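You operate a simulated robot arm through the tools that you are given. There is no shell and no other tool. Be economical: measure what you need, move in short steps, check, and stop when the job is done.

You run a simulated two-armed robot. Do the job below in one go: nothing can be reset, and whatever is moved stays where it is left.

TASK
Pick up the clear glass bottle with one hand, pass it to the other hand and put it in the motors bin. Set down upright: clear glass bottle.

The check looks at the end state, three seconds after you hand in, the way a careful person would. Anything else that was tipped, shoved, dropped, spilled or broken makes it a failure.

THE ROBOT
Two 6-joint arms with two-finger parallel grippers on one trunk, on a base that drives. Base frame: it is fixed to the floor where the robot stands at the start and does not move with it; the origin is under the middle of the robot, x ahead of it, y to its left, z up; the surface under the hand at the start is at about z = 0.8. Readings come in m, degrees, newtons and seconds.
The left shoulder is at the start at [-0.077, 0.177, 0.832], the right one opposite. With the tool pointing down near the work surface each hand reaches from about 0.1 to 0.72 m from the robot's upright axis, wherever it stands, measured 20 degrees to its own side. Places, roughly: motors bin (14x13 cm) [-2.7, -3.7, 0.78]. Payload 1.57 kg a hand.
The TCP of each hand is the grasp point between the finger pads, 0.03 m short of the fingertips. In the tool frame z runs along the fingers and y along their closing line. The gripper opens to 0.08 m. The fingers are 0.017 m wide and 0.012 m thick; the gripper's body (0.04 by 0.082 m) begins 0.08 m behind the TCP.
Orientation is that of the tool frame in the base frame, as [roll, pitch, yaw] about the fixed x, y, z axes, in that order (R = Rz(yaw) Ry(pitch) Rx(roll)). With the fingers straight down and closing along the base's y, the tool's x points along the base's -x, its y along +y and its z along -z.

THE INTERFACE
- The arms move only by the tool jog_arm. It takes "left_deltas", "right_deltas" or both (then of equal length, played together; a hand with none holds still); each is a list of rows, each a list of 7 numbers: the turn, a rotation vector about the base's x, y, z in units of 45 degrees (1.0 is 45 degrees), then the shift along the base's x, y, z in units of 300 mm (1.0 is 300 mm), then the gripper command, from -1 (shut) to 1 (fully open), values between in proportion. In form: [[wx, wy, wz, tx, ty, tz, gripper], ...]. A call has 1 to 8 rows; each row is the pose to reach, as a shift and turn from the pose commanded when the call began. A call with a number of a shift or a turn outside -1 to 1 is refused whole. A row lasts 0.2 s, in which the tool goes at most 0.05 m and 8.6 degrees; a call with a longer step from one row to the next is refused whole, and so is a gripper value outside its range. Where a pose cannot be reached the arm comes as near as it can. A force on the tool above 40 N (or 10 N above the force at the start of the call, whichever is more), or a blocked arm, ends the call early, and 0.2 s more pass. Each finger travels about 0.072 m/s and halts on what it meets, pressing with about 25 N; the grip force reading is that of the motor and also rises with nothing between the fingers. The clock runs only during rows and for 0.2 s after the last one: add rows that repeat a pose to give the fingers time. The reply holds the time, the measured pose of the TCP, the force on the tool along the base axes, the opening and the grip force, in the units named above and with some noise, with the torque about the TCP (base axes, N m) and any sound that the robot's microphone picked up, and new pictures: "pictures" is both (left out), scene, wrist or none (wrist: the cameras of the hands that moved).
- Cameras (640 x 400 px; columns grow to the right, rows downward): "scene" is now at [0.0334, -0.0116, 1.5515]; the picture's right is [-0.12, -0.99, 0.00], its down [-0.78, 0.10, -0.62] and it looks along [0.61, -0.08, -0.79] (base axes); focal length 257 px, centre (320, 200). "left" rides on the left gripper at [0.072, 0.007, -0.122] in its tool frame; the picture's right is [-0.09, 1.00, 0.00], its down [-0.84, -0.08, -0.54] and it looks along [-0.54, -0.05, 0.84] (tool axes); focal length 238 px, centre (320, 200). "right" rides on the right gripper at [0.072, -0.007, -0.122] in its tool frame; the picture's right is [0.09, 1.00, 0.00], its down [-0.84, 0.08, -0.54] and it looks along [-0.54, 0.05, 0.84] (tool axes); focal length 238 px, centre (320, 200). There is no depth. A picture from a camera that has moved, and an enlarged one, comes with that camera's place and axes in the base frame and with its lens.
- slide_trunk(by): slides the trunk up (or, below 0, down) by that many m; the arms and the scene camera ride with it, the base frame stays. It gives what a move gives, with no picture.
- steer(legs): drives the robot by 1 to 6 legs, each [ahead, left, turn to the left] in m, m and degrees, along the robot's own axes; the way and the turn of a leg run together, so that a leg with both is an arc; at most 1.5 m and 180 degrees a leg. The arms and the cameras ride along, it lands a little off, and it stops where it bumps. It gives what a move gives, and a new picture of the scene camera.
- pan_tilt(pan, tilt): turns the head with the scene camera to pan (to the left, within 143 degrees either way) and tilt (down, from -29 to 69), counted from straight ahead of the robot. It gives what a move gives, and a new picture of the scene camera.
- inspect(camera, box): a new picture of the part [left, top, right, bottom] of that camera's present view, enlarged. The clock stands still meanwhile.
- close_job(): hands the job in; it is judged then, once.

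Go step by step. Nothing tells you exact positions but the pictures and the camera data: compare them with the known pose of the tool, close in by small moves and look again before you grip or let go. The budget is 120 turns and 260 pictures, counting those below and the enlarged ones. Unless the task says otherwise, let go and move clear before handing in, and close with one line.

The tools are called as a command line: name --argument value ..., lists and objects as JSON in quotes. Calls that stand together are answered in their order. jog_arm: Moves the arms, as the interface text tells. Its arguments: {"type":"object","properties":{"left_deltas":{"type":"array"},"right_deltas":{"type":"array"},"pictures":{"type":"string","enum":["both","scene","wrist","none"]}},"required":[]} The other tools are called the same way: slide_trunk (by) slides the trunk up or down; steer (legs) drives the base; pan_tilt (pan, tilt) turns the head that bears the scene camera; inspect (camera, box) takes an enlarged picture of a part of a camera's view; close_job () hands the job in.

At the start:

```text
clock: 0.0
left_tcp_pos: [0.3983, 0.1123, 1.1216]
left_ee_rot: [180.0, 0.0, -179.9]
left_force: [0.3, 0.0, -0.1]
left_torque: [0.03, 0.0, -0.01]
left_width: 0.0796
left_grasp_force: 0.0
right_tcp_pos: [0.3789, -0.1663, 1.1227]
right_ee_rot: [179.9, 0.0, -180.0]
right_force: [-0.3, 0.6, 0.0]
right_torque: [-0.01, 0.02, 0.02]
right_width: 0.08
right_grasp_force: 0.1
trunk travel left (down, up): [-0.275, 0.053]
robot x, y, heading: [-0.001, -0.0016, 0.4]
head pan, tilt: [-7.1, 52.0]
```

scene: 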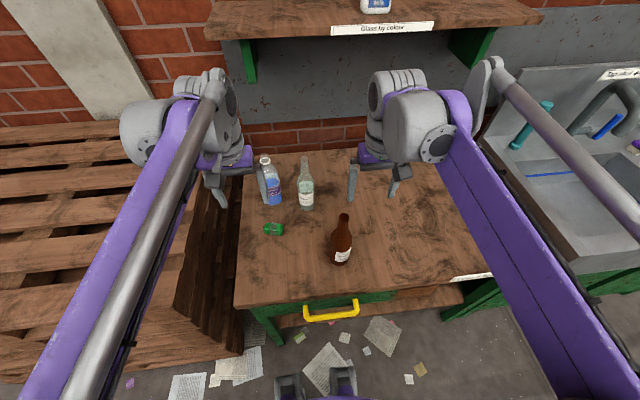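
right: 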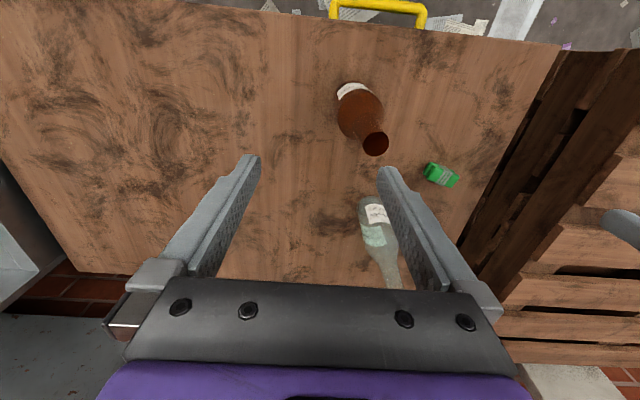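
left: 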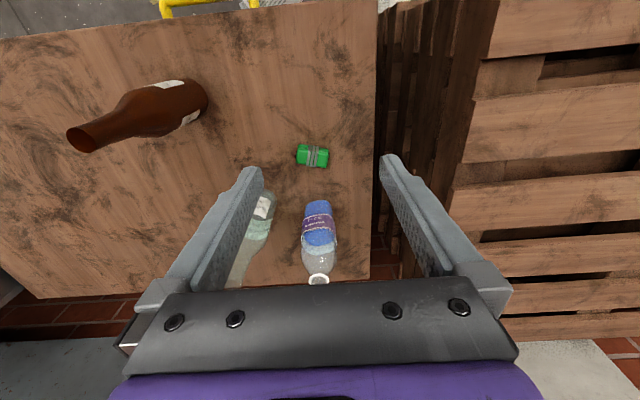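

I see a brown bottle, a clear glass bottle (near x 0.58, y -0.04) and a plastic bottle with a blue label. I'll look closer before moving.

inspect --camera "scene" --box '[230, 140, 390, 280]'

inspect --camera "right" --box '[300, 60, 500, 300]'

pan_tilt --pan -130 --tilt 15

```text
2.86 times, centred on (310, 210) of scene
camera zoom: at [0.0334, -0.0116, 1.5515], right [-0.12, -0.99, 0.0], down [-0.78, 0.1, -0.62], along [0.61, -0.08, -0.79], focal length 734 px, centre (349, 171)
```

zoom: 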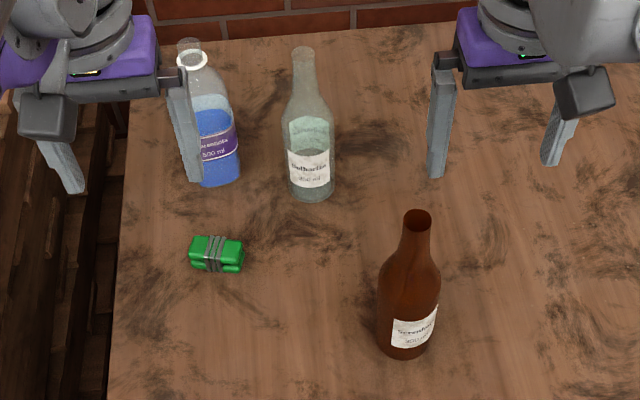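

```text
1.67 times, centred on (400, 180) of right
camera zoom: at [0.3062, -0.1733, 1.2444], right [-0.09, 1.0, 0.0], down [0.84, 0.08, 0.54], along [0.54, 0.05, -0.84], focal length 397 px, centre (187, 233)
```

zoom: 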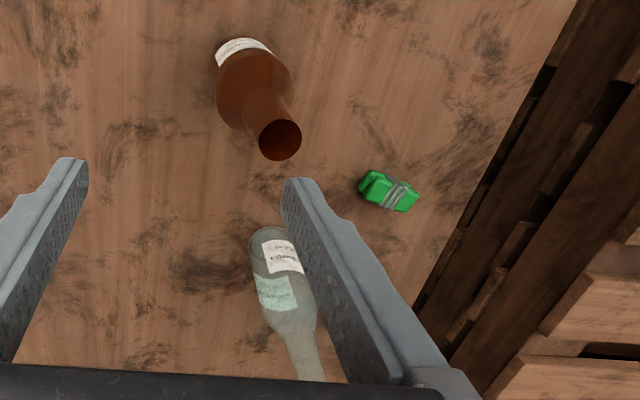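

```text
clock: 2.0
left_tcp_pos: [0.398, 0.1109, 1.1225]
left_ee_rot: [-179.9, 0.0, 180.0]
left_force: [-0.6, -0.3, 0.0]
left_torque: [-0.01, 0.01, 0.02]
left_width: 0.0801
left_grasp_force: 0.0
right_tcp_pos: [0.379, -0.1665, 1.123]
right_ee_rot: [180.0, 0.0, 180.0]
right_force: [-0.6, 0.8, -0.2]
right_torque: [-0.01, 0.0, 0.0]
right_width: 0.0799
right_grasp_force: 0.0
trunk travel left (down, up): [-0.275, 0.053]
robot x, y, heading: [-0.0007, 0.0002, -0.0]
head pan, tilt: [-130.0, 15.0]
camera scene: at [-0.1012, -0.0739, 1.6079], right [-0.77, 0.64, 0.0], down [0.17, 0.2, -0.97], along [-0.62, -0.74, -0.26], focal length 257 px, centre (320, 200)
```

scene: 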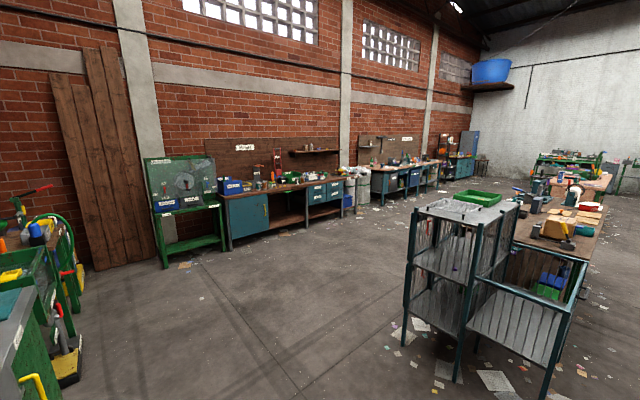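

The motors bin should sit on the bench near pixel (300,180). I'll zoom in there.

inspect --camera "scene" --box '[210, 130, 370, 250]'

inspect --camera "scene" --box '[260, 160, 320, 198]'

pan_tilt --pan -7.1 --tilt 52

```text
3.33 times, centred on (290, 190) of scene
camera zoom: at [-0.1012, -0.0739, 1.6079], right [-0.77, 0.64, 0.0], down [0.17, 0.2, -0.97], along [-0.62, -0.74, -0.26], focal length 857 px, centre (420, 233)
```

zoom: 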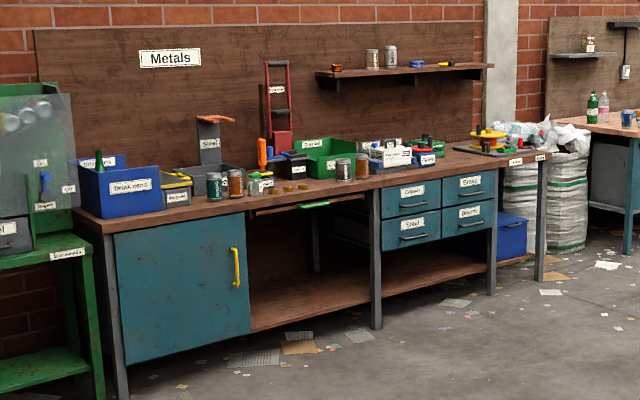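

```text
10.53 times, centred on (290, 179) of scene
camera zoom: at [-0.1012, -0.0739, 1.6079], right [-0.77, 0.64, 0.0], down [0.17, 0.2, -0.97], along [-0.62, -0.74, -0.26], focal length 2706 px, centre (636, 421)
```

zoom: 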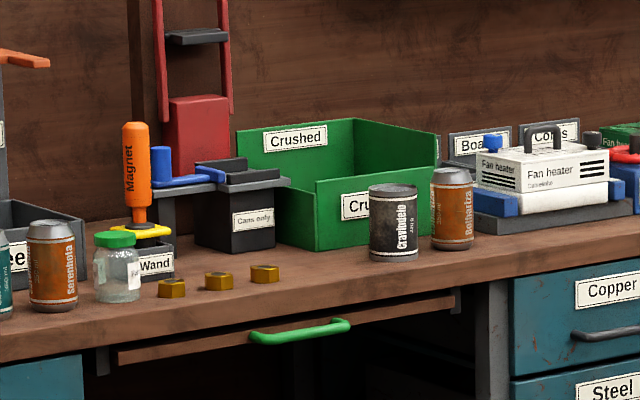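

```text
clock: 4.1
left_tcp_pos: [0.3981, 0.1115, 1.1217]
left_ee_rot: [180.0, -0.1, -180.0]
left_force: [0.6, 0.1, 0.3]
left_torque: [-0.01, -0.05, -0.02]
left_width: 0.0801
left_grasp_force: 0.0
right_tcp_pos: [0.3786, -0.1669, 1.1235]
right_ee_rot: [179.9, 0.1, -180.0]
right_force: [0.5, 1.0, 0.3]
right_torque: [-0.03, -0.04, -0.02]
right_width: 0.0801
right_grasp_force: 0.0
trunk travel left (down, up): [-0.275, 0.053]
robot x, y, heading: [0.0004, 0.0005, 0.2]
head pan, tilt: [-7.1, 52.0]
camera scene: at [0.0334, -0.0116, 1.5515], right [-0.12, -0.99, 0.0], down [-0.78, 0.1, -0.62], along [0.61, -0.08, -0.79], focal length 257 px, centre (320, 200)
```

scene: 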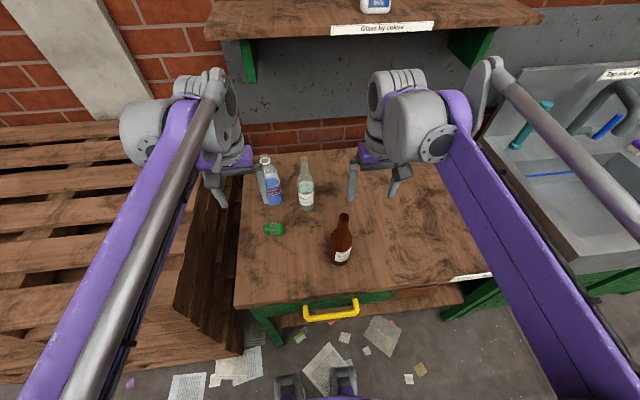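

The glass bottle stands at about (0.59, -0.04), is about 0.235 m tall and has a body about 65 mm wide. The left hand will take its body with a tilted grip and the right will later take the neck from above. I start by rotating the left hand high above the table.

jog_arm --left_deltas '[[-0.025, -0.113, -0.048, 0.02, -0.03, 0, 1], [-0.05, -0.225, -0.096, 0.04, -0.06, 0, 1], [-0.075, -0.338, -0.144, 0.06, -0.09, -0.02, 1], [-0.1, -0.451, -0.192, 0.09, -0.12, -0.04, 1], [-0.125, -0.563, -0.24, 0.11, -0.15, -0.06, 1], [-0.15, -0.676, -0.288, 0.13, -0.18, -0.08, 1], [-0.175, -0.789, -0.336, 0.15, -0.21, -0.1, 1], [-0.2, -0.9, -0.384, 0.17, -0.24, -0.12, 1]]' --pictures "none"

jog_arm --left_deltas '[[-0.033, -0.15, -0.064, 0.02, -0.03, -0.05, 1], [-0.067, -0.3, -0.128, 0.04, -0.06, -0.1, 1], [-0.067, -0.3, -0.128, 0.04, -0.06, -0.15, 1], [-0.067, -0.3, -0.128, 0.04, -0.06, -0.15, 1]]'

```text
clock: 5.9
left_tcp_pos: [0.4495, 0.0379, 1.087]
left_ee_rot: [-176.9, 41.3, 163.1]
left_force: [0.1, 0.1, -0.2]
left_torque: [0.01, -0.02, -0.01]
left_width: 0.0798
left_grasp_force: 0.0
right_tcp_pos: [0.3775, -0.1667, 1.1236]
right_ee_rot: [-180.0, 0.0, 179.9]
right_force: [-0.3, 0.7, 0.1]
right_torque: [0.01, -0.01, 0.01]
right_width: 0.0801
right_grasp_force: 0.1
trunk travel left (down, up): [-0.275, 0.053]
robot x, y, heading: [-0.0023, -0.0059, -0.1]
head pan, tilt: [-7.1, 52.0]
```

```text
clock: 6.9
left_tcp_pos: [0.464, 0.0221, 1.0405]
left_ee_rot: [-179.9, 55.0, 154.9]
left_force: [0.0, -0.4, 0.3]
left_torque: [0.01, 0.03, 0.03]
left_width: 0.08
left_grasp_force: 0.1
right_tcp_pos: [0.378, -0.1675, 1.1231]
right_ee_rot: [-179.9, 0.0, 179.9]
right_force: [0.7, -0.4, -0.1]
right_torque: [0.03, -0.01, -0.01]
right_width: 0.0803
right_grasp_force: 0.0
trunk travel left (down, up): [-0.275, 0.053]
robot x, y, heading: [0.0018, 0.0005, 0.1]
head pan, tilt: [-7.1, 52.0]
camera scene: at [0.0332, -0.0116, 1.5515], right [-0.12, -0.99, 0.0], down [-0.78, 0.1, -0.62], along [0.61, -0.08, -0.79], focal length 257 px, centre (320, 200)
camera left: at [0.3373, 0.0878, 1.0511], right [0.47, 0.88, 0.07], down [0.0, -0.09, 1.0], along [0.88, -0.47, -0.04], focal length 238 px, centre (320, 200)
```

scene: 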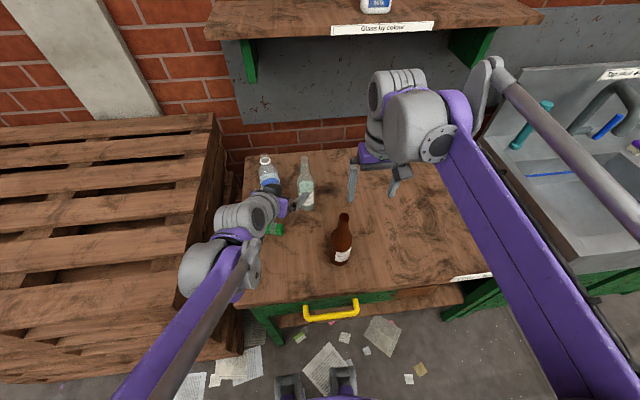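
left: 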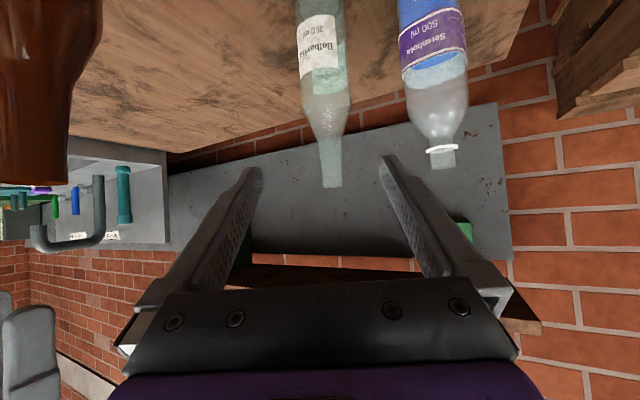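

Combining both cameras puts the bottle at about (0.603, -0.037), with its top at z ≈ 1.02. I lower the hand to grasp height, still 15 cm short of the bottle.

jog_arm --left_deltas '[[0, 0, 0, 0.007, 0.015, -0.12, 1], [0, 0, 0, 0.007, 0.015, -0.24, 1], [0, 0, 0, 0.007, 0.015, -0.36, 1], [0, 0, 0, 0.007, 0.015, -0.48, 1], [0, 0, 0, 0.007, 0.015, -0.57, 1], [0, 0, 0, 0.007, 0.015, -0.57, 1]]'

```text
clock: 8.3
left_tcp_pos: [0.4647, 0.0262, 0.87]
left_ee_rot: [-179.8, 54.8, 155.0]
left_force: [-0.4, 0.4, -0.4]
left_torque: [-0.04, -0.02, 0.02]
left_width: 0.08
left_grasp_force: 0.0
right_tcp_pos: [0.3782, -0.1667, 1.1214]
right_ee_rot: [180.0, 0.0, 179.9]
right_force: [-1.3, 0.2, -0.3]
right_torque: [0.0, -0.03, 0.0]
right_width: 0.0799
right_grasp_force: 0.0
trunk travel left (down, up): [-0.275, 0.053]
robot x, y, heading: [-0.0018, 0.0006, 0.1]
head pan, tilt: [-7.1, 52.0]
camera scene: at [0.0329, -0.0115, 1.5515], right [-0.12, -0.99, 0.0], down [-0.78, 0.1, -0.62], along [0.61, -0.08, -0.79], focal length 257 px, centre (320, 200)
camera left: at [0.3396, 0.0921, 0.8811], right [0.47, 0.88, 0.07], down [0.0, -0.09, 1.0], along [0.88, -0.47, -0.04], focal length 238 px, centre (320, 200)
```

scene: 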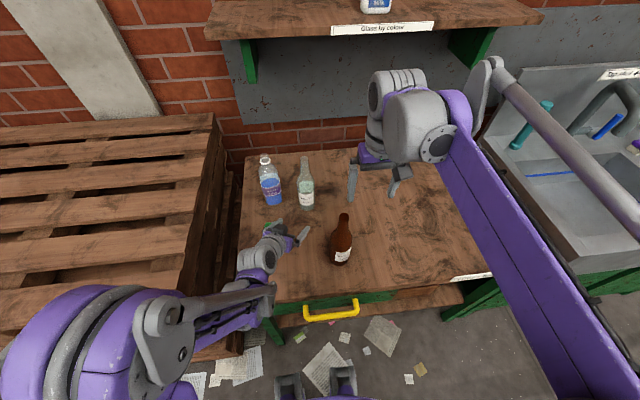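
left: 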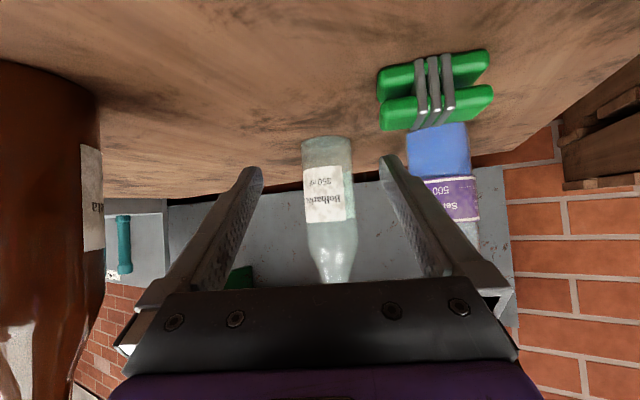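

The bottle is lined up between the fingers. I move forward along the hand's heading until the pads straddle it.

jog_arm --left_deltas '[[0, 0, 0, 0.1, -0.046, 0, 1], [0, 0, 0, 0.2, -0.092, 0, 1], [0, 0, 0, 0.3, -0.138, 0, 1], [0, 0, 0, 0.38, -0.175, -0.01, 1], [0, 0, 0, 0.44, -0.203, -0.01, 1], [0, 0, 0, 0.44, -0.203, -0.01, 1]]'

```text
clock: 9.7
left_tcp_pos: [0.5962, -0.0343, 0.8673]
left_ee_rot: [-179.9, 54.9, 155.1]
left_force: [0.7, -0.1, -0.2]
left_torque: [0.02, 0.02, -0.01]
left_width: 0.0796
left_grasp_force: 0.0
right_tcp_pos: [0.3796, -0.1667, 1.1232]
right_ee_rot: [-180.0, 0.0, 180.0]
right_force: [-0.5, 0.1, 0.0]
right_torque: [0.0, 0.02, 0.04]
right_width: 0.0798
right_grasp_force: 0.1
trunk travel left (down, up): [-0.275, 0.053]
robot x, y, heading: [-0.0014, 0.0049, 0.0]
head pan, tilt: [-7.1, 52.0]
camera scene: at [0.0331, -0.0115, 1.5515], right [-0.12, -0.99, 0.0], down [-0.78, 0.1, -0.62], along [0.61, -0.08, -0.79], focal length 257 px, centre (320, 200)
camera left: at [0.4711, 0.0319, 0.8784], right [0.47, 0.88, 0.07], down [0.0, -0.08, 1.0], along [0.88, -0.47, -0.04], focal length 238 px, centre (320, 200)
```

scene: 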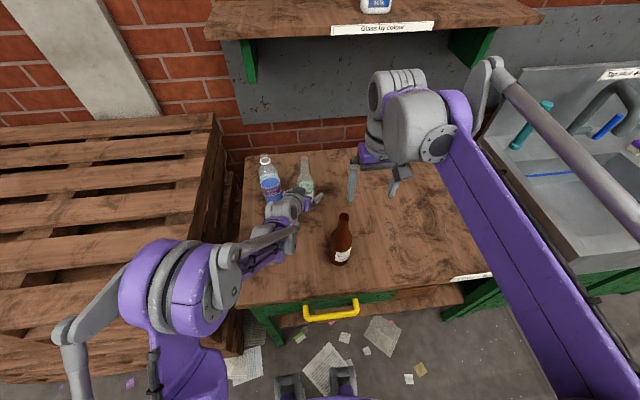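
left: 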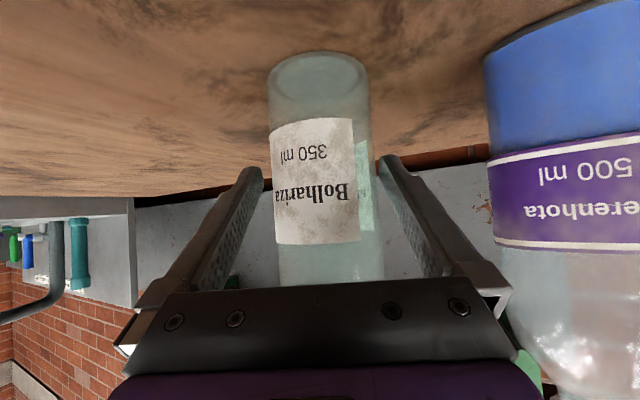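

The bottle is centred between the pads, so I close the grip.

jog_arm --left_deltas '[[0, 0, 0, 0.008, -0.004, 0, 0.5], [0, 0, 0, 0.008, -0.004, 0, 0], [0, 0, 0, 0.008, -0.004, 0, -0.5], [0, 0, 0, 0.008, -0.004, 0, -1], [0, 0, 0, 0.008, -0.004, 0, -1], [0, 0, 0, 0.008, -0.004, 0, -1]]' --pictures "wrist"

```text
clock: 11.1
left_tcp_pos: [0.5979, -0.0353, 0.8673]
left_ee_rot: [-179.9, 54.9, 155.1]
left_force: [0.5, 1.6, 1.7]
left_torque: [0.08, -0.05, 0.02]
left_width: 0.0597
left_grasp_force: 24.4
right_tcp_pos: [0.3786, -0.1667, 1.1228]
right_ee_rot: [-179.9, -0.1, -180.0]
right_force: [1.0, 0.4, -0.3]
right_torque: [-0.02, -0.02, 0.0]
right_width: 0.08
right_grasp_force: 0.0
trunk travel left (down, up): [-0.275, 0.053]
robot x, y, heading: [0.0012, 0.0006, 0.1]
head pan, tilt: [-7.1, 52.0]
camera left: at [0.4729, 0.0306, 0.8779], right [0.47, 0.88, 0.07], down [0.0, -0.09, 1.0], along [0.88, -0.47, -0.04], focal length 238 px, centre (320, 200)
```

left: 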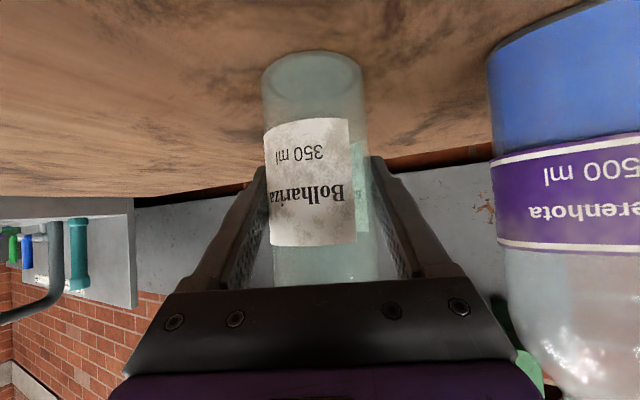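

The bottle is gripped at 59.7 mm. I lift it straight up by 0.22 m.

jog_arm --left_deltas '[[0, 0, 0, 0, 0, 0.05, -1], [0, 0, 0, 0, 0, 0.15, -1], [0, 0, 0, 0, 0, 0.27, -1], [0, 0, 0, 0, 0, 0.39, -1], [0, 0, 0, 0, 0, 0.51, -1], [0, 0, 0, 0, 0, 0.63, -1], [0, 0, 0, 0, 0, 0.73, -1], [0, 0, 0, 0, 0, 0.73, -1]]'

```text
clock: 12.9
left_tcp_pos: [0.5993, -0.0366, 1.0873]
left_ee_rot: [-179.9, 55.0, 155.1]
left_force: [0.2, -0.4, -2.9]
left_torque: [0.0, -0.02, -0.01]
left_width: 0.0595
left_grasp_force: 25.1
right_tcp_pos: [0.3788, -0.1664, 1.1233]
right_ee_rot: [180.0, 0.0, -180.0]
right_force: [0.7, 0.9, 0.5]
right_torque: [0.03, 0.01, 0.02]
right_width: 0.0802
right_grasp_force: 0.0
trunk travel left (down, up): [-0.275, 0.053]
robot x, y, heading: [0.0011, -0.0004, 0.3]
head pan, tilt: [-7.1, 52.0]
camera scene: at [0.0338, -0.0116, 1.5515], right [-0.12, -0.99, 0.0], down [-0.78, 0.1, -0.62], along [0.61, -0.08, -0.79], focal length 257 px, centre (320, 200)
camera left: at [0.4737, 0.0295, 1.098], right [0.47, 0.88, 0.07], down [0.0, -0.09, 1.0], along [0.88, -0.47, -0.04], focal length 238 px, centre (320, 200)
```

scene: 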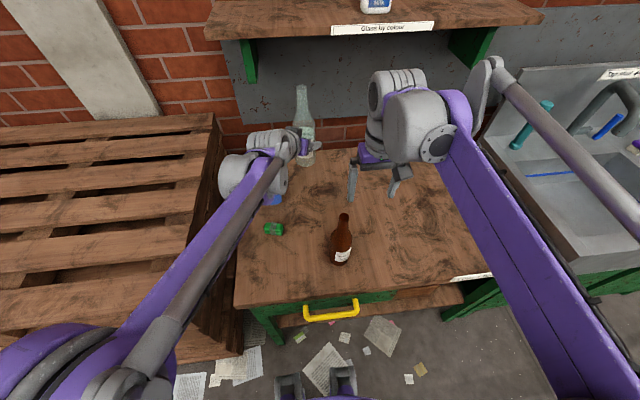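
left: 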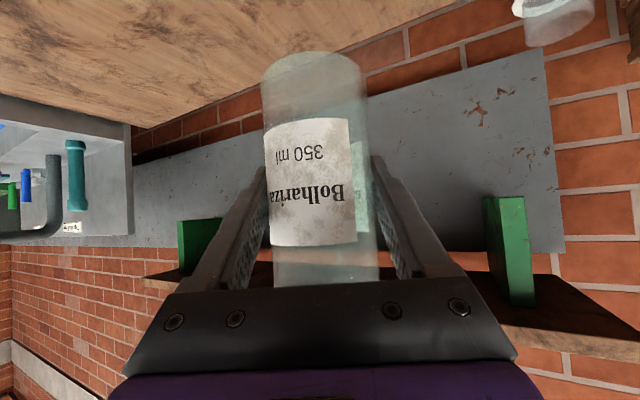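

The bottle is up and held firmly. I bring it nearer to (0.47, 0) and raise the right hand above mouth height.

jog_arm --left_deltas '[[0, 0, 0, -0.03, 0.01, 0.01, -1], [0, 0, 0, -0.1, 0.03, 0.02, -1], [0, 0, 0, -0.18, 0.05, 0.03, -1], [0, 0, 0, -0.26, 0.07, 0.04, -1], [0, 0, 0, -0.34, 0.09, 0.05, -1], [0, 0, 0, -0.4, 0.11, 0.06, -1], [0, 0, 0, -0.433, 0.117, 0.067, -1], [0, 0, 0, -0.433, 0.117, 0.067, -1]]' --right_deltas '[[0, 0, 0, 0, 0, 0.1, 1], [0, 0, 0, 0, 0, 0.2, 1], [0, 0, 0, 0, 0, 0.3, 1], [0, 0, 0, 0, 0, 0.4, 1], [0, 0, 0, 0, 0, 0.5, 1], [0, 0, 0, 0, 0, 0.6, 1], [0, 0, 0, 0, 0, 0.68, 1], [0, 0, 0, 0, 0, 0.68, 1]]'

```text
clock: 14.7
left_tcp_pos: [0.466, -0.0011, 1.1065]
left_ee_rot: [-179.9, 54.9, 155.1]
left_force: [0.5, -0.1, -1.4]
left_torque: [0.02, -0.01, -0.01]
left_width: 0.0598
left_grasp_force: 25.3
right_tcp_pos: [0.3791, -0.1665, 1.3248]
right_ee_rot: [-179.9, 0.0, -179.9]
right_force: [0.2, 1.1, 0.0]
right_torque: [0.01, -0.01, 0.01]
right_width: 0.0801
right_grasp_force: 0.0
trunk travel left (down, up): [-0.275, 0.053]
robot x, y, heading: [0.0021, -0.0032, 0.1]
head pan, tilt: [-7.1, 52.0]
camera scene: at [0.0331, -0.0117, 1.5515], right [-0.12, -0.99, 0.0], down [-0.78, 0.1, -0.62], along [0.61, -0.08, -0.79], focal length 257 px, centre (320, 200)
camera right: at [0.3054, -0.1729, 1.4459], right [-0.09, 1.0, 0.0], down [0.84, 0.08, 0.54], along [0.54, 0.05, -0.84], focal length 238 px, centre (320, 200)
camera left: at [0.3421, 0.0647, 1.1174], right [0.47, 0.88, 0.07], down [0.0, -0.09, 1.0], along [0.88, -0.47, -0.04], focal length 238 px, centre (320, 200)
```

scene: 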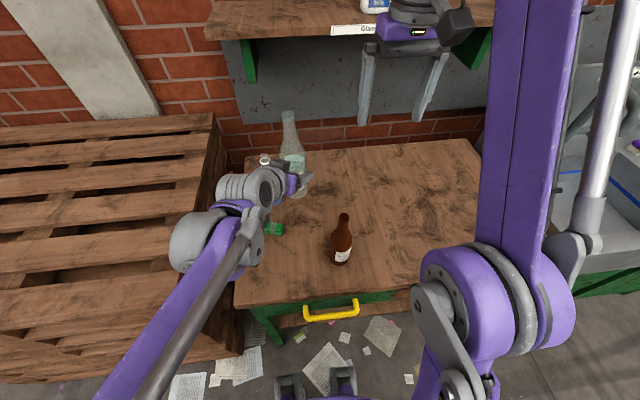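
right: 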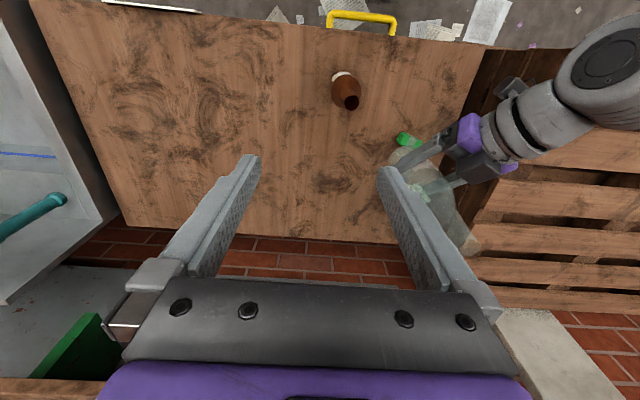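
left: 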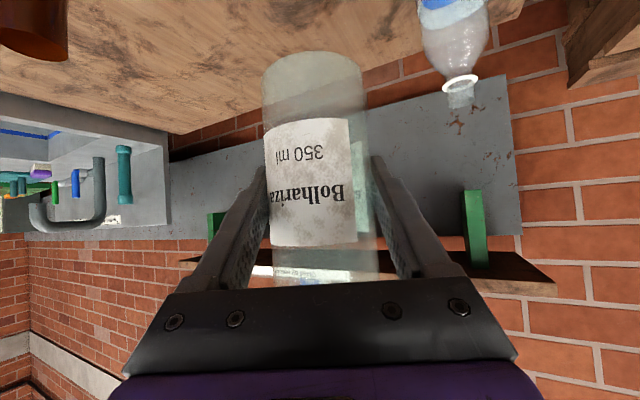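

The mouth is at about (0.470, -0.002, 1.262). I bring the open right hand over it, with the tips still above the mouth.

jog_arm --right_deltas '[[0, 0, 0, 0.05, 0.09, 0.03, 1], [0, 0, 0, 0.12, 0.2, 0.067, 1], [0, 0, 0, 0.18, 0.32, 0.067, 1], [0, 0, 0, 0.24, 0.44, 0.067, 1], [0, 0, 0, 0.303, 0.548, 0.067, 1], [0, 0, 0, 0.303, 0.548, 0.067, 1]]'

```text
clock: 16.1
left_tcp_pos: [0.468, -0.0017, 1.1071]
left_ee_rot: [-180.0, 54.9, 155.1]
left_force: [0.1, 0.9, -1.4]
left_torque: [-0.04, -0.02, 0.02]
left_width: 0.0597
left_grasp_force: 24.8
right_tcp_pos: [0.4055, -0.0513, 1.3001]
right_ee_rot: [180.0, 0.0, -180.0]
right_force: [0.2, -0.2, -0.6]
right_torque: [0.02, 0.0, -0.01]
right_width: 0.08
right_grasp_force: 0.0
right hand out of reach, approached as far as the arm can: row 1, 2, 3, 4, 5, 6
trunk travel left (down, up): [-0.275, 0.053]
robot x, y, heading: [-0.0003, -0.001, 0.0]
head pan, tilt: [-7.1, 52.0]
camera scene: at [0.0337, -0.0116, 1.5515], right [-0.12, -0.99, 0.0], down [-0.78, 0.1, -0.62], along [0.61, -0.08, -0.79], focal length 257 px, centre (320, 200)
camera right: at [0.3328, -0.0586, 1.4218], right [-0.09, 1.0, 0.0], down [0.84, 0.08, 0.54], along [0.54, 0.05, -0.84], focal length 238 px, centre (320, 200)
```

scene: 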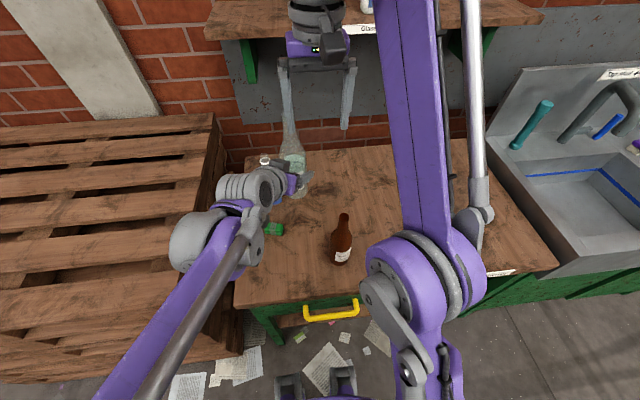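
right: 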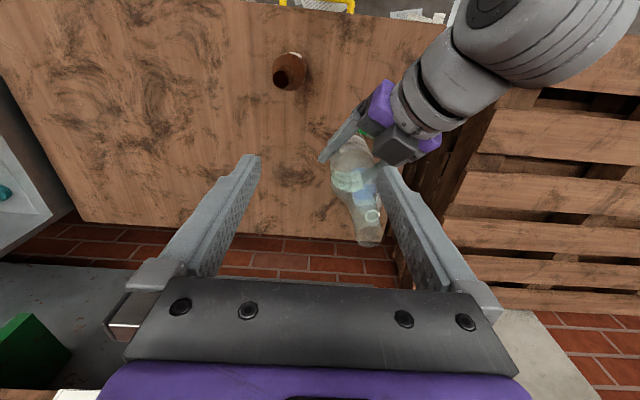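

The right hand can't reach that high while pointing down. I move it aside, then back the robot away from the table so the handover can be done lower and closer.

jog_arm --right_deltas '[[0, 0, 0, -0.05, -0.1, 0.0, 1], [0, 0, 0, -0.1, -0.22, 0.0, 1], [0, 0, 0, -0.15, -0.35, 0.0, 1], [0, 0, 0, -0.18, -0.48, 0.0, 1], [0, 0, 0, -0.2, -0.6, 0.0, 1], [0, 0, 0, -0.2, -0.6, 0.0, 1]]' --pictures "scene"

steer --legs '[[-0.5, 0, 0]]'

```text
clock: 17.5
left_tcp_pos: [0.4675, -0.0006, 1.107]
left_ee_rot: [-179.8, 54.8, 155.1]
left_force: [-0.3, 0.6, -1.9]
left_torque: [0.0, 0.0, -0.01]
left_width: 0.0598
left_grasp_force: 25.1
right_tcp_pos: [0.3444, -0.2304, 1.3013]
right_ee_rot: [-180.0, 0.0, -180.0]
right_force: [-0.5, -0.4, 0.3]
right_torque: [0.0, -0.02, -0.01]
right_width: 0.0796
right_grasp_force: 0.0
trunk travel left (down, up): [-0.275, 0.053]
robot x, y, heading: [-0.0014, 0.0024, 0.0]
head pan, tilt: [-7.1, 52.0]
camera scene: at [0.0336, -0.0111, 1.5515], right [-0.12, -0.99, 0.0], down [-0.78, 0.1, -0.62], along [0.61, -0.08, -0.79], focal length 257 px, centre (320, 200)
```

scene: 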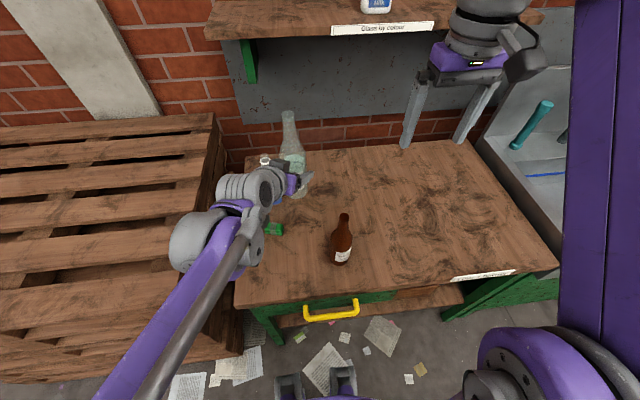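

```text
clock: 20.4
left_tcp_pos: [-0.0316, -0.0013, 1.1066]
left_ee_rot: [-179.9, 54.9, 155.2]
left_force: [0.1, -0.5, -1.3]
left_torque: [0.01, 0.0, 0.01]
left_width: 0.0599
left_grasp_force: 24.4
right_tcp_pos: [-0.1561, -0.2307, 1.301]
right_ee_rot: [179.9, 0.0, -179.9]
right_force: [0.3, -0.9, -0.4]
right_torque: [-0.02, -0.02, 0.03]
right_width: 0.0799
right_grasp_force: 0.1
trunk travel left (down, up): [-0.275, 0.053]
robot x, y, heading: [-0.5038, 0.0023, -0.1]
head pan, tilt: [-7.1, 52.0]
camera scene: at [-0.4667, -0.012, 1.5516], right [-0.12, -0.99, 0.0], down [-0.78, 0.1, -0.62], along [0.61, -0.07, -0.79], focal length 257 px, centre (320, 200)
```

scene: 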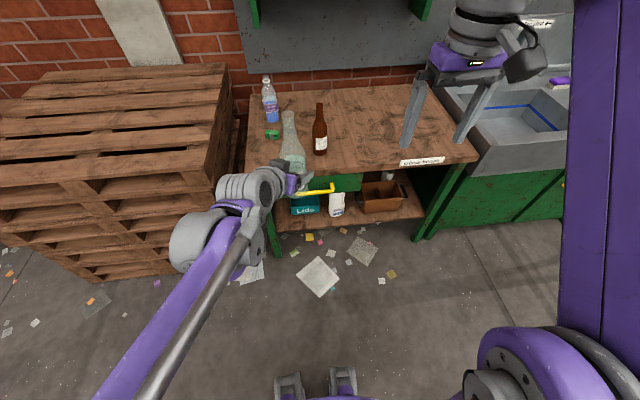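

The area is clear. I lower the bottle by 0.17 m and the right hand by 0.1 m.

jog_arm --left_deltas '[[0, 0, 0, 0, 0, -0.05, -1], [0, 0, 0, 0, 0, -0.14, -1], [0, 0, 0, 0, 0, -0.24, -1], [0, 0, 0, 0, 0, -0.34, -1], [0, 0, 0, 0, 0, -0.44, -1], [0, 0, 0, 0, 0, -0.53, -1], [0, 0, 0, 0, 0, -0.567, -1], [0, 0, 0, 0, 0, -0.567, -1]]' --right_deltas '[[0, 0, 0, 0, 0, -0.04, 1], [0, 0, 0, 0, 0, -0.1, 1], [0, 0, 0, 0, 0, -0.15, 1], [0, 0, 0, 0, 0, -0.2, 1], [0, 0, 0, 0, 0, -0.26, 1], [0, 0, 0, 0, 0, -0.33, 1], [0, 0, 0, 0, 0, -0.33, 1], [0, 0, 0, 0, 0, -0.33, 1]]' --pictures "none"

jog_arm --right_deltas '[[0, 0, 0, 0.07, 0.1, 0, 1], [0, 0, 0, 0.14, 0.21, 0, 1], [0, 0, 0, 0.21, 0.32, -0.02, 1], [0, 0, 0, 0.28, 0.43, -0.04, 1], [0, 0, 0, 0.34, 0.54, -0.06, 1], [0, 0, 0, 0.38, 0.6, -0.06, 1], [0, 0, 0, 0.38, 0.6, -0.06, 1]]'

```text
clock: 22.2
left_tcp_pos: [-0.0305, -0.0001, 0.9366]
left_ee_rot: [-180.0, 54.9, 155.2]
left_force: [0.2, -0.7, -2.1]
left_torque: [-0.01, -0.02, -0.01]
left_width: 0.0597
left_grasp_force: 25.4
right_tcp_pos: [-0.1579, -0.2319, 1.2017]
right_ee_rot: [180.0, 0.1, -179.9]
right_force: [0.2, 0.7, -1.0]
right_torque: [0.0, 0.0, 0.03]
right_width: 0.0802
right_grasp_force: 0.0
trunk travel left (down, up): [-0.275, 0.053]
robot x, y, heading: [-0.5023, -0.0009, 0.1]
head pan, tilt: [-7.1, 52.0]
```

```text
clock: 23.8
left_tcp_pos: [-0.0312, -0.0002, 0.9371]
left_ee_rot: [-179.9, 54.9, 155.2]
left_force: [0.5, -0.9, -2.2]
left_torque: [0.01, 0.03, 0.0]
left_width: 0.0596
left_grasp_force: 25.2
right_tcp_pos: [-0.0385, -0.0534, 1.1827]
right_ee_rot: [180.0, -0.1, -179.9]
right_force: [-0.7, -0.3, -0.5]
right_torque: [-0.03, -0.03, -0.02]
right_width: 0.0801
right_grasp_force: 0.1
trunk travel left (down, up): [-0.275, 0.053]
robot x, y, heading: [-0.4997, -0.0005, 0.1]
head pan, tilt: [-7.1, 52.0]
camera scene: at [-0.4671, -0.0122, 1.5515], right [-0.12, -0.99, 0.0], down [-0.78, 0.1, -0.62], along [0.61, -0.07, -0.79], focal length 257 px, centre (320, 200)
camera right: at [-0.1117, -0.0591, 1.3042], right [-0.09, 1.0, 0.0], down [0.84, 0.08, 0.54], along [0.54, 0.05, -0.84], focal length 238 px, centre (320, 200)
```

scene: 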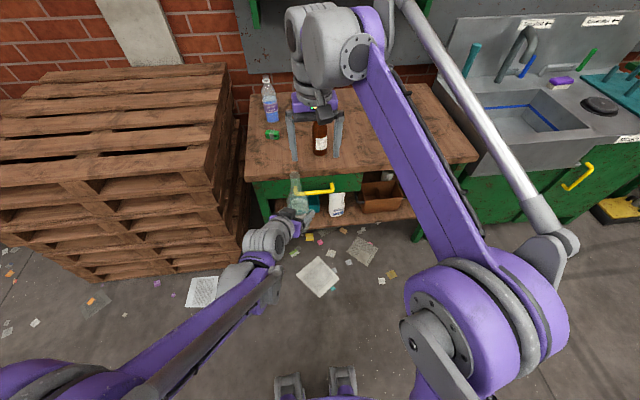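
right: 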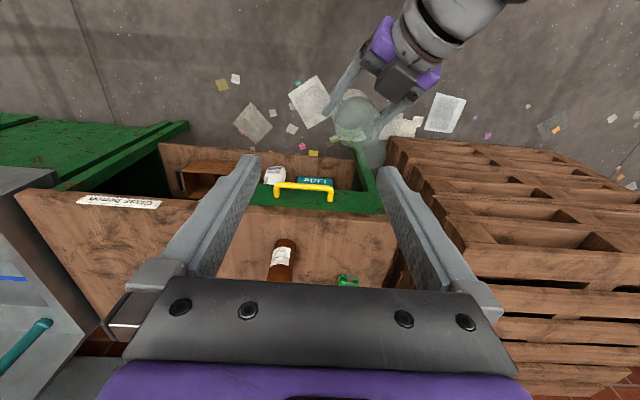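

The right hand is near the mouth. I zoom in to fix the mouth's position.

inspect --camera "right" --box '[310, 70, 430, 190]'

inspect --camera "scene" --box '[260, 140, 360, 240]'

```text
3.33 times, centred on (370, 130) of right
camera zoom: at [-0.1117, -0.0591, 1.3042], right [-0.09, 1.0, 0.0], down [0.84, 0.08, 0.54], along [0.54, 0.05, -0.84], focal length 794 px, centre (153, 433)
```

zoom: 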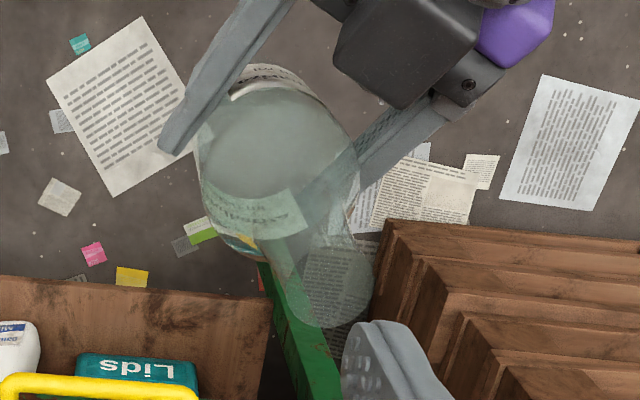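

```text
4.00 times, centred on (310, 190) of scene
camera zoom: at [-0.4671, -0.0122, 1.5515], right [-0.12, -0.99, 0.0], down [-0.78, 0.1, -0.62], along [0.61, -0.07, -0.79], focal length 1028 px, centre (360, 240)
```

zoom: 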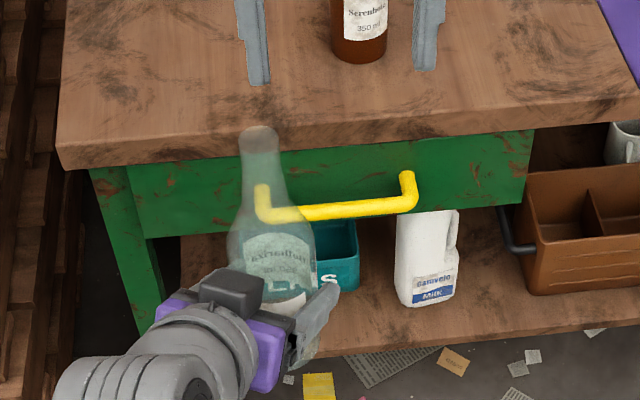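

The mouth is confirmed at about (-0.026, -0.0015, 1.092). I centre the right hand over it.

jog_arm --right_deltas '[[0, 0, 0, 0.02, 0.085, 0, 1], [0, 0, 0, 0.038, 0.171, 0, 1], [0, 0, 0, 0.038, 0.171, -0.08, 1], [0, 0, 0, 0.038, 0.171, -0.08, 1]]'

```text
clock: 24.8
left_tcp_pos: [-0.0307, -0.0009, 0.9366]
left_ee_rot: [-179.9, 54.8, 155.1]
left_force: [-0.5, -0.2, -2.8]
left_torque: [0.01, -0.02, -0.04]
left_width: 0.0597
left_grasp_force: 25.3
right_tcp_pos: [-0.0299, -0.0003, 1.1588]
right_ee_rot: [-180.0, -0.1, -179.9]
right_force: [0.4, -0.1, -0.8]
right_torque: [-0.02, 0.01, 0.02]
right_width: 0.0801
right_grasp_force: 0.1
trunk travel left (down, up): [-0.275, 0.053]
robot x, y, heading: [-0.4991, 0.0031, -0.2]
head pan, tilt: [-7.1, 52.0]
camera scene: at [-0.4665, -0.0117, 1.5515], right [-0.12, -0.99, 0.0], down [-0.78, 0.1, -0.62], along [0.61, -0.08, -0.79], focal length 257 px, centre (320, 200)
camera right: at [-0.1026, -0.0072, 1.2807], right [-0.09, 1.0, 0.0], down [0.84, 0.08, 0.54], along [0.54, 0.05, -0.84], focal length 238 px, centre (320, 200)
```

scene: 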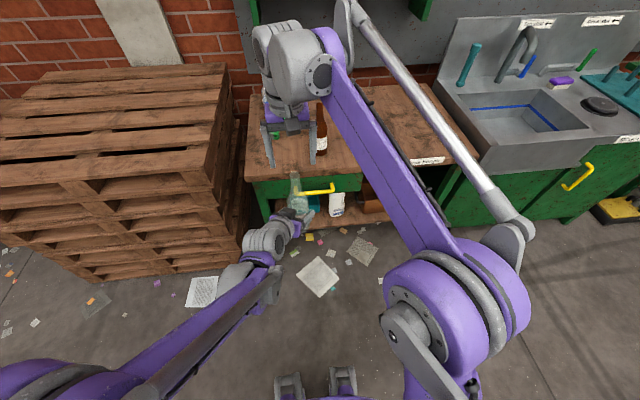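
right: 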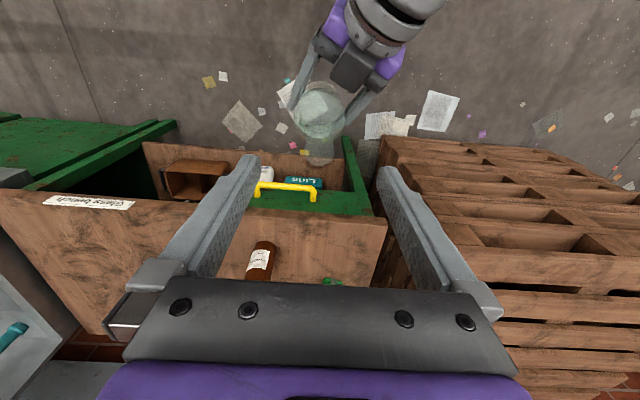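

The mouth sits centred between the fingers. I go down around the neck to z = 1.065.

jog_arm --right_deltas '[[0, 0, 0, 0.01, 0, -0.08, 1], [0, 0, 0, 0.01, 0, -0.16, 1], [0, 0, 0, 0.01, 0, -0.24, 1], [0, 0, 0, 0.01, 0, -0.31, 1], [0, 0, 0, 0.01, 0, -0.31, 1]]'

inspect --camera "scene" --box '[240, 110, 360, 240]'

```text
clock: 26.0
left_tcp_pos: [-0.0309, -0.0003, 0.9358]
left_ee_rot: [-179.9, 54.9, 155.2]
left_force: [0.2, 0.0, -2.3]
left_torque: [0.04, -0.01, 0.01]
left_width: 0.0596
left_grasp_force: 25.1
right_tcp_pos: [-0.0278, -0.0012, 1.0659]
right_ee_rot: [-179.9, 0.0, -179.9]
right_force: [-0.6, 0.1, -0.1]
right_torque: [-0.01, 0.02, -0.02]
right_width: 0.0801
right_grasp_force: 0.1
trunk travel left (down, up): [-0.275, 0.053]
robot x, y, heading: [-0.499, -0.0049, 0.1]
head pan, tilt: [-7.1, 52.0]
camera scene: at [-0.4668, -0.012, 1.5515], right [-0.12, -0.99, 0.0], down [-0.78, 0.1, -0.62], along [0.61, -0.07, -0.79], focal length 257 px, centre (320, 200)
camera right: at [-0.0995, -0.0073, 1.1882], right [-0.09, 1.0, 0.0], down [0.84, 0.08, 0.54], along [0.54, 0.05, -0.84], focal length 238 px, centre (320, 200)
```

scene: 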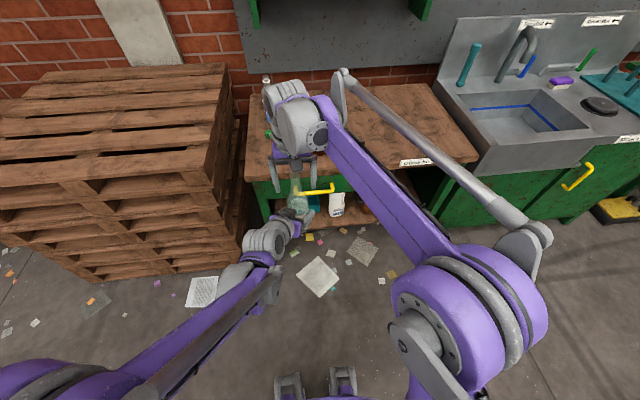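
right: 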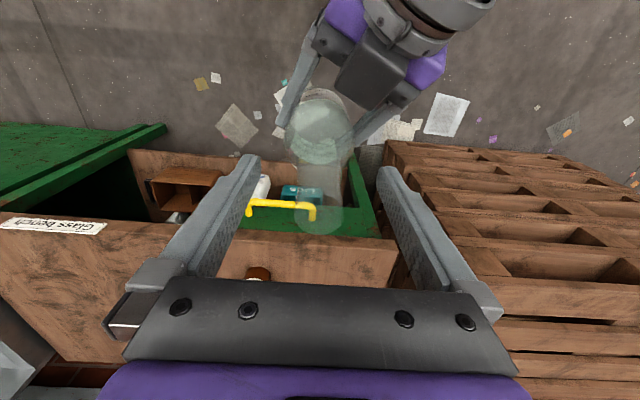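

```text
3.08 times, centred on (300, 175) of scene
camera zoom: at [-0.4668, -0.012, 1.5515], right [-0.12, -0.99, 0.0], down [-0.78, 0.1, -0.62], along [0.61, -0.07, -0.79], focal length 791 px, centre (382, 277)
```

zoom: 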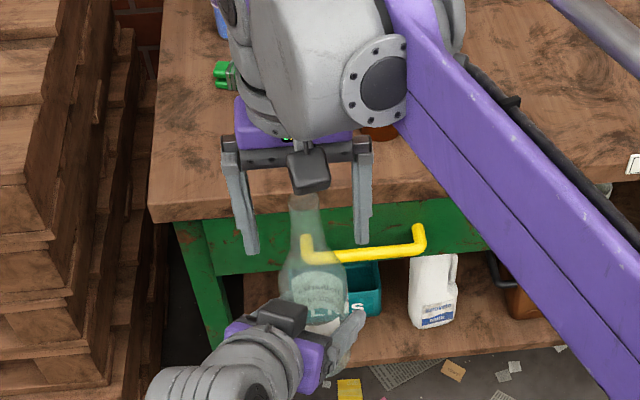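

The neck is between the fingers. I raise slightly to stay off the shoulder of the bottle, then close the right hand.

jog_arm --right_deltas '[[0, 0, 0, 0.009, 0.0, 0.03, 1], [0, 0, 0, 0.009, 0.0, 0.03, 0.3], [0, 0, 0, 0.009, 0.0, 0.03, -0.1], [0, 0, 0, 0.009, 0.0, 0.03, -0.5], [0, 0, 0, 0.009, 0.0, 0.03, -1], [0, 0, 0, 0.009, 0.0, 0.03, -1], [0, 0, 0, 0.009, 0.0, 0.03, -1], [0, 0, 0, 0.009, 0.0, 0.03, -1]]'

inspect --camera "scene" --box '[240, 110, 360, 240]'

```text
clock: 27.8
left_tcp_pos: [-0.0312, -0.0001, 0.9365]
left_ee_rot: [-179.9, 54.9, 155.1]
left_force: [-0.9, 5.4, -3.2]
left_torque: [-0.52, -0.16, 0.0]
left_width: 0.0593
left_grasp_force: 24.6
right_tcp_pos: [-0.0245, -0.0004, 1.077]
right_ee_rot: [-180.0, 0.1, -179.9]
right_force: [1.1, -6.4, 0.6]
right_torque: [-0.3, 0.1, 0.08]
right_width: 0.0285
right_grasp_force: 24.8
trunk travel left (down, up): [-0.275, 0.053]
robot x, y, heading: [-0.4999, 0.0027, -0.4]
head pan, tilt: [-7.1, 52.0]
camera scene: at [-0.4667, -0.012, 1.5515], right [-0.12, -0.99, 0.0], down [-0.78, 0.1, -0.62], along [0.61, -0.07, -0.79], focal length 257 px, centre (320, 200)
camera right: at [-0.0973, -0.0074, 1.1975], right [-0.09, 1.0, 0.0], down [0.84, 0.08, 0.54], along [0.54, 0.05, -0.84], focal length 238 px, centre (320, 200)
```

scene: 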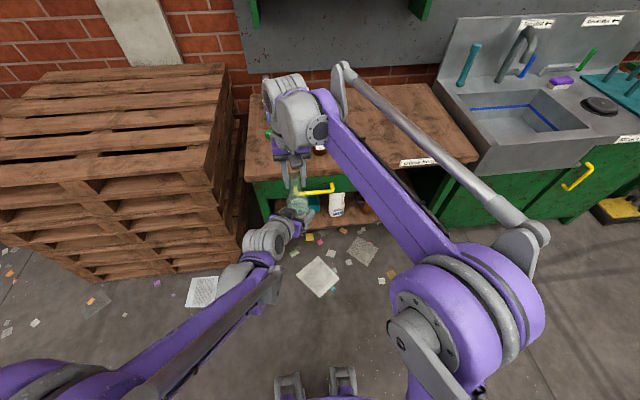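
right: 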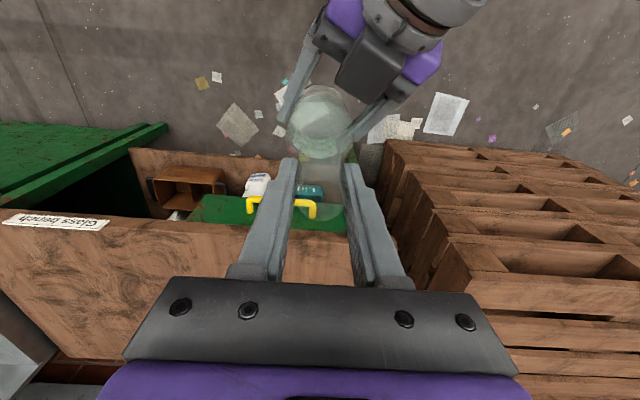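

```text
3.08 times, centred on (300, 175) of scene
camera zoom: at [-0.4667, -0.012, 1.5515], right [-0.12, -0.99, 0.0], down [-0.78, 0.1, -0.62], along [0.61, -0.07, -0.79], focal length 791 px, centre (382, 277)
```

zoom: 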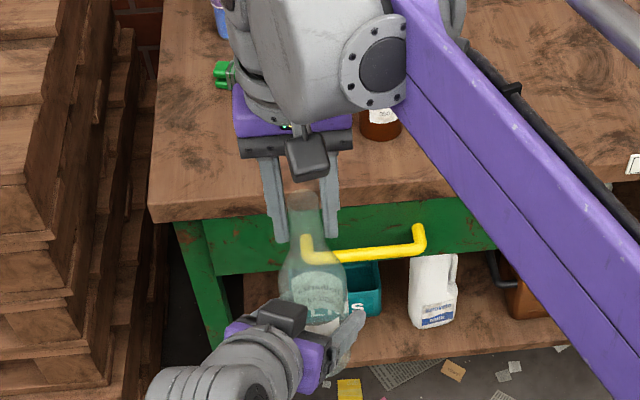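

The right grip holds the neck at 28.5 mm with a small side load. I ease that load off, then open the left hand.

jog_arm --right_deltas '[[0, 0, 0, 0, -0.006, 0, -1], [0, 0, 0, 0, -0.006, 0, -1], [0, 0, 0, 0, -0.006, 0, -1], [0, 0, 0, 0, -0.006, 0, -1], [0, 0, 0, 0, -0.006, 0, -1], [0, 0, 0, 0, -0.006, 0, -1]]' --left_deltas '[[0, 0, 0, 0, 0, 0, -1], [0, 0, 0, 0, 0, 0, -1], [0, 0, 0, 0, 0, 0, 0.6], [0, 0, 0, 0, 0, 0, 1], [0, 0, 0, 0, 0, 0, 1], [0, 0, 0, 0, 0, 0, 1]]'

```text
clock: 29.2
left_tcp_pos: [-0.0313, 0.0, 0.9358]
left_ee_rot: [-179.9, 54.9, 155.2]
left_force: [0.6, -0.3, 0.0]
left_torque: [-0.01, -0.02, 0.0]
left_width: 0.08
left_grasp_force: 0.0
right_tcp_pos: [-0.0247, -0.0031, 1.0771]
right_ee_rot: [-179.9, -0.1, -179.9]
right_force: [0.4, 1.0, -0.2]
right_torque: [0.0, -0.02, 0.03]
right_width: 0.0285
right_grasp_force: 25.0
trunk travel left (down, up): [-0.275, 0.053]
robot x, y, heading: [-0.4968, -0.0011, -0.3]
head pan, tilt: [-7.1, 52.0]
camera scene: at [-0.4667, -0.012, 1.5515], right [-0.12, -0.99, 0.0], down [-0.78, 0.1, -0.62], along [0.61, -0.07, -0.79], focal length 257 px, centre (320, 200)
camera right: at [-0.0973, -0.0091, 1.1973], right [-0.09, 1.0, 0.0], down [0.84, 0.08, 0.54], along [0.54, 0.05, -0.84], focal length 238 px, centre (320, 200)
camera left: at [-0.1561, 0.065, 0.9473], right [0.47, 0.88, 0.07], down [0.0, -0.09, 1.0], along [0.88, -0.47, -0.04], focal length 238 px, centre (320, 200)
```

scene: 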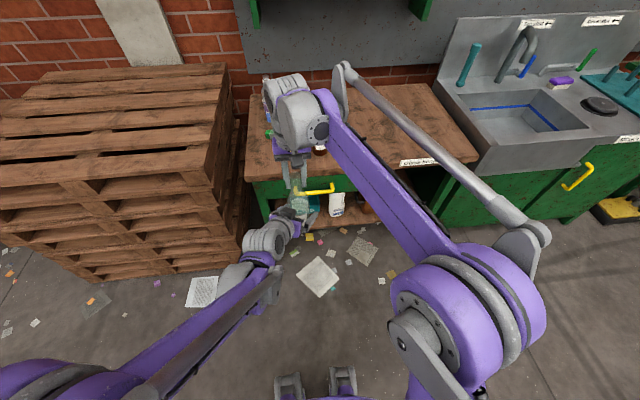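
right: 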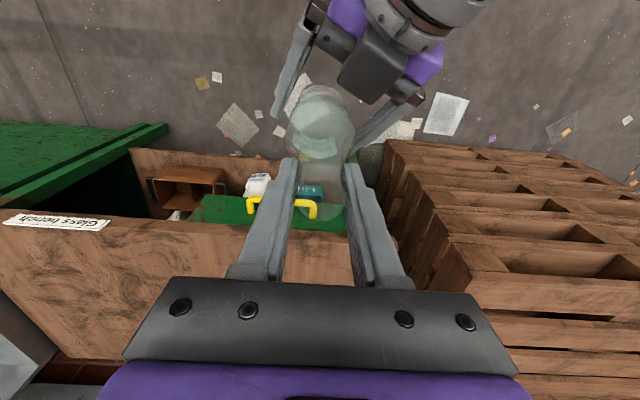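
left: 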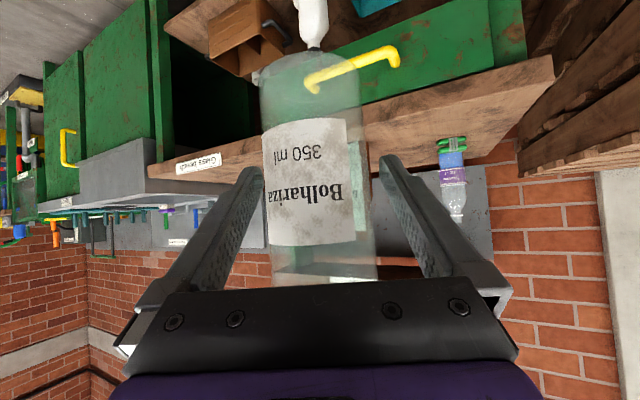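

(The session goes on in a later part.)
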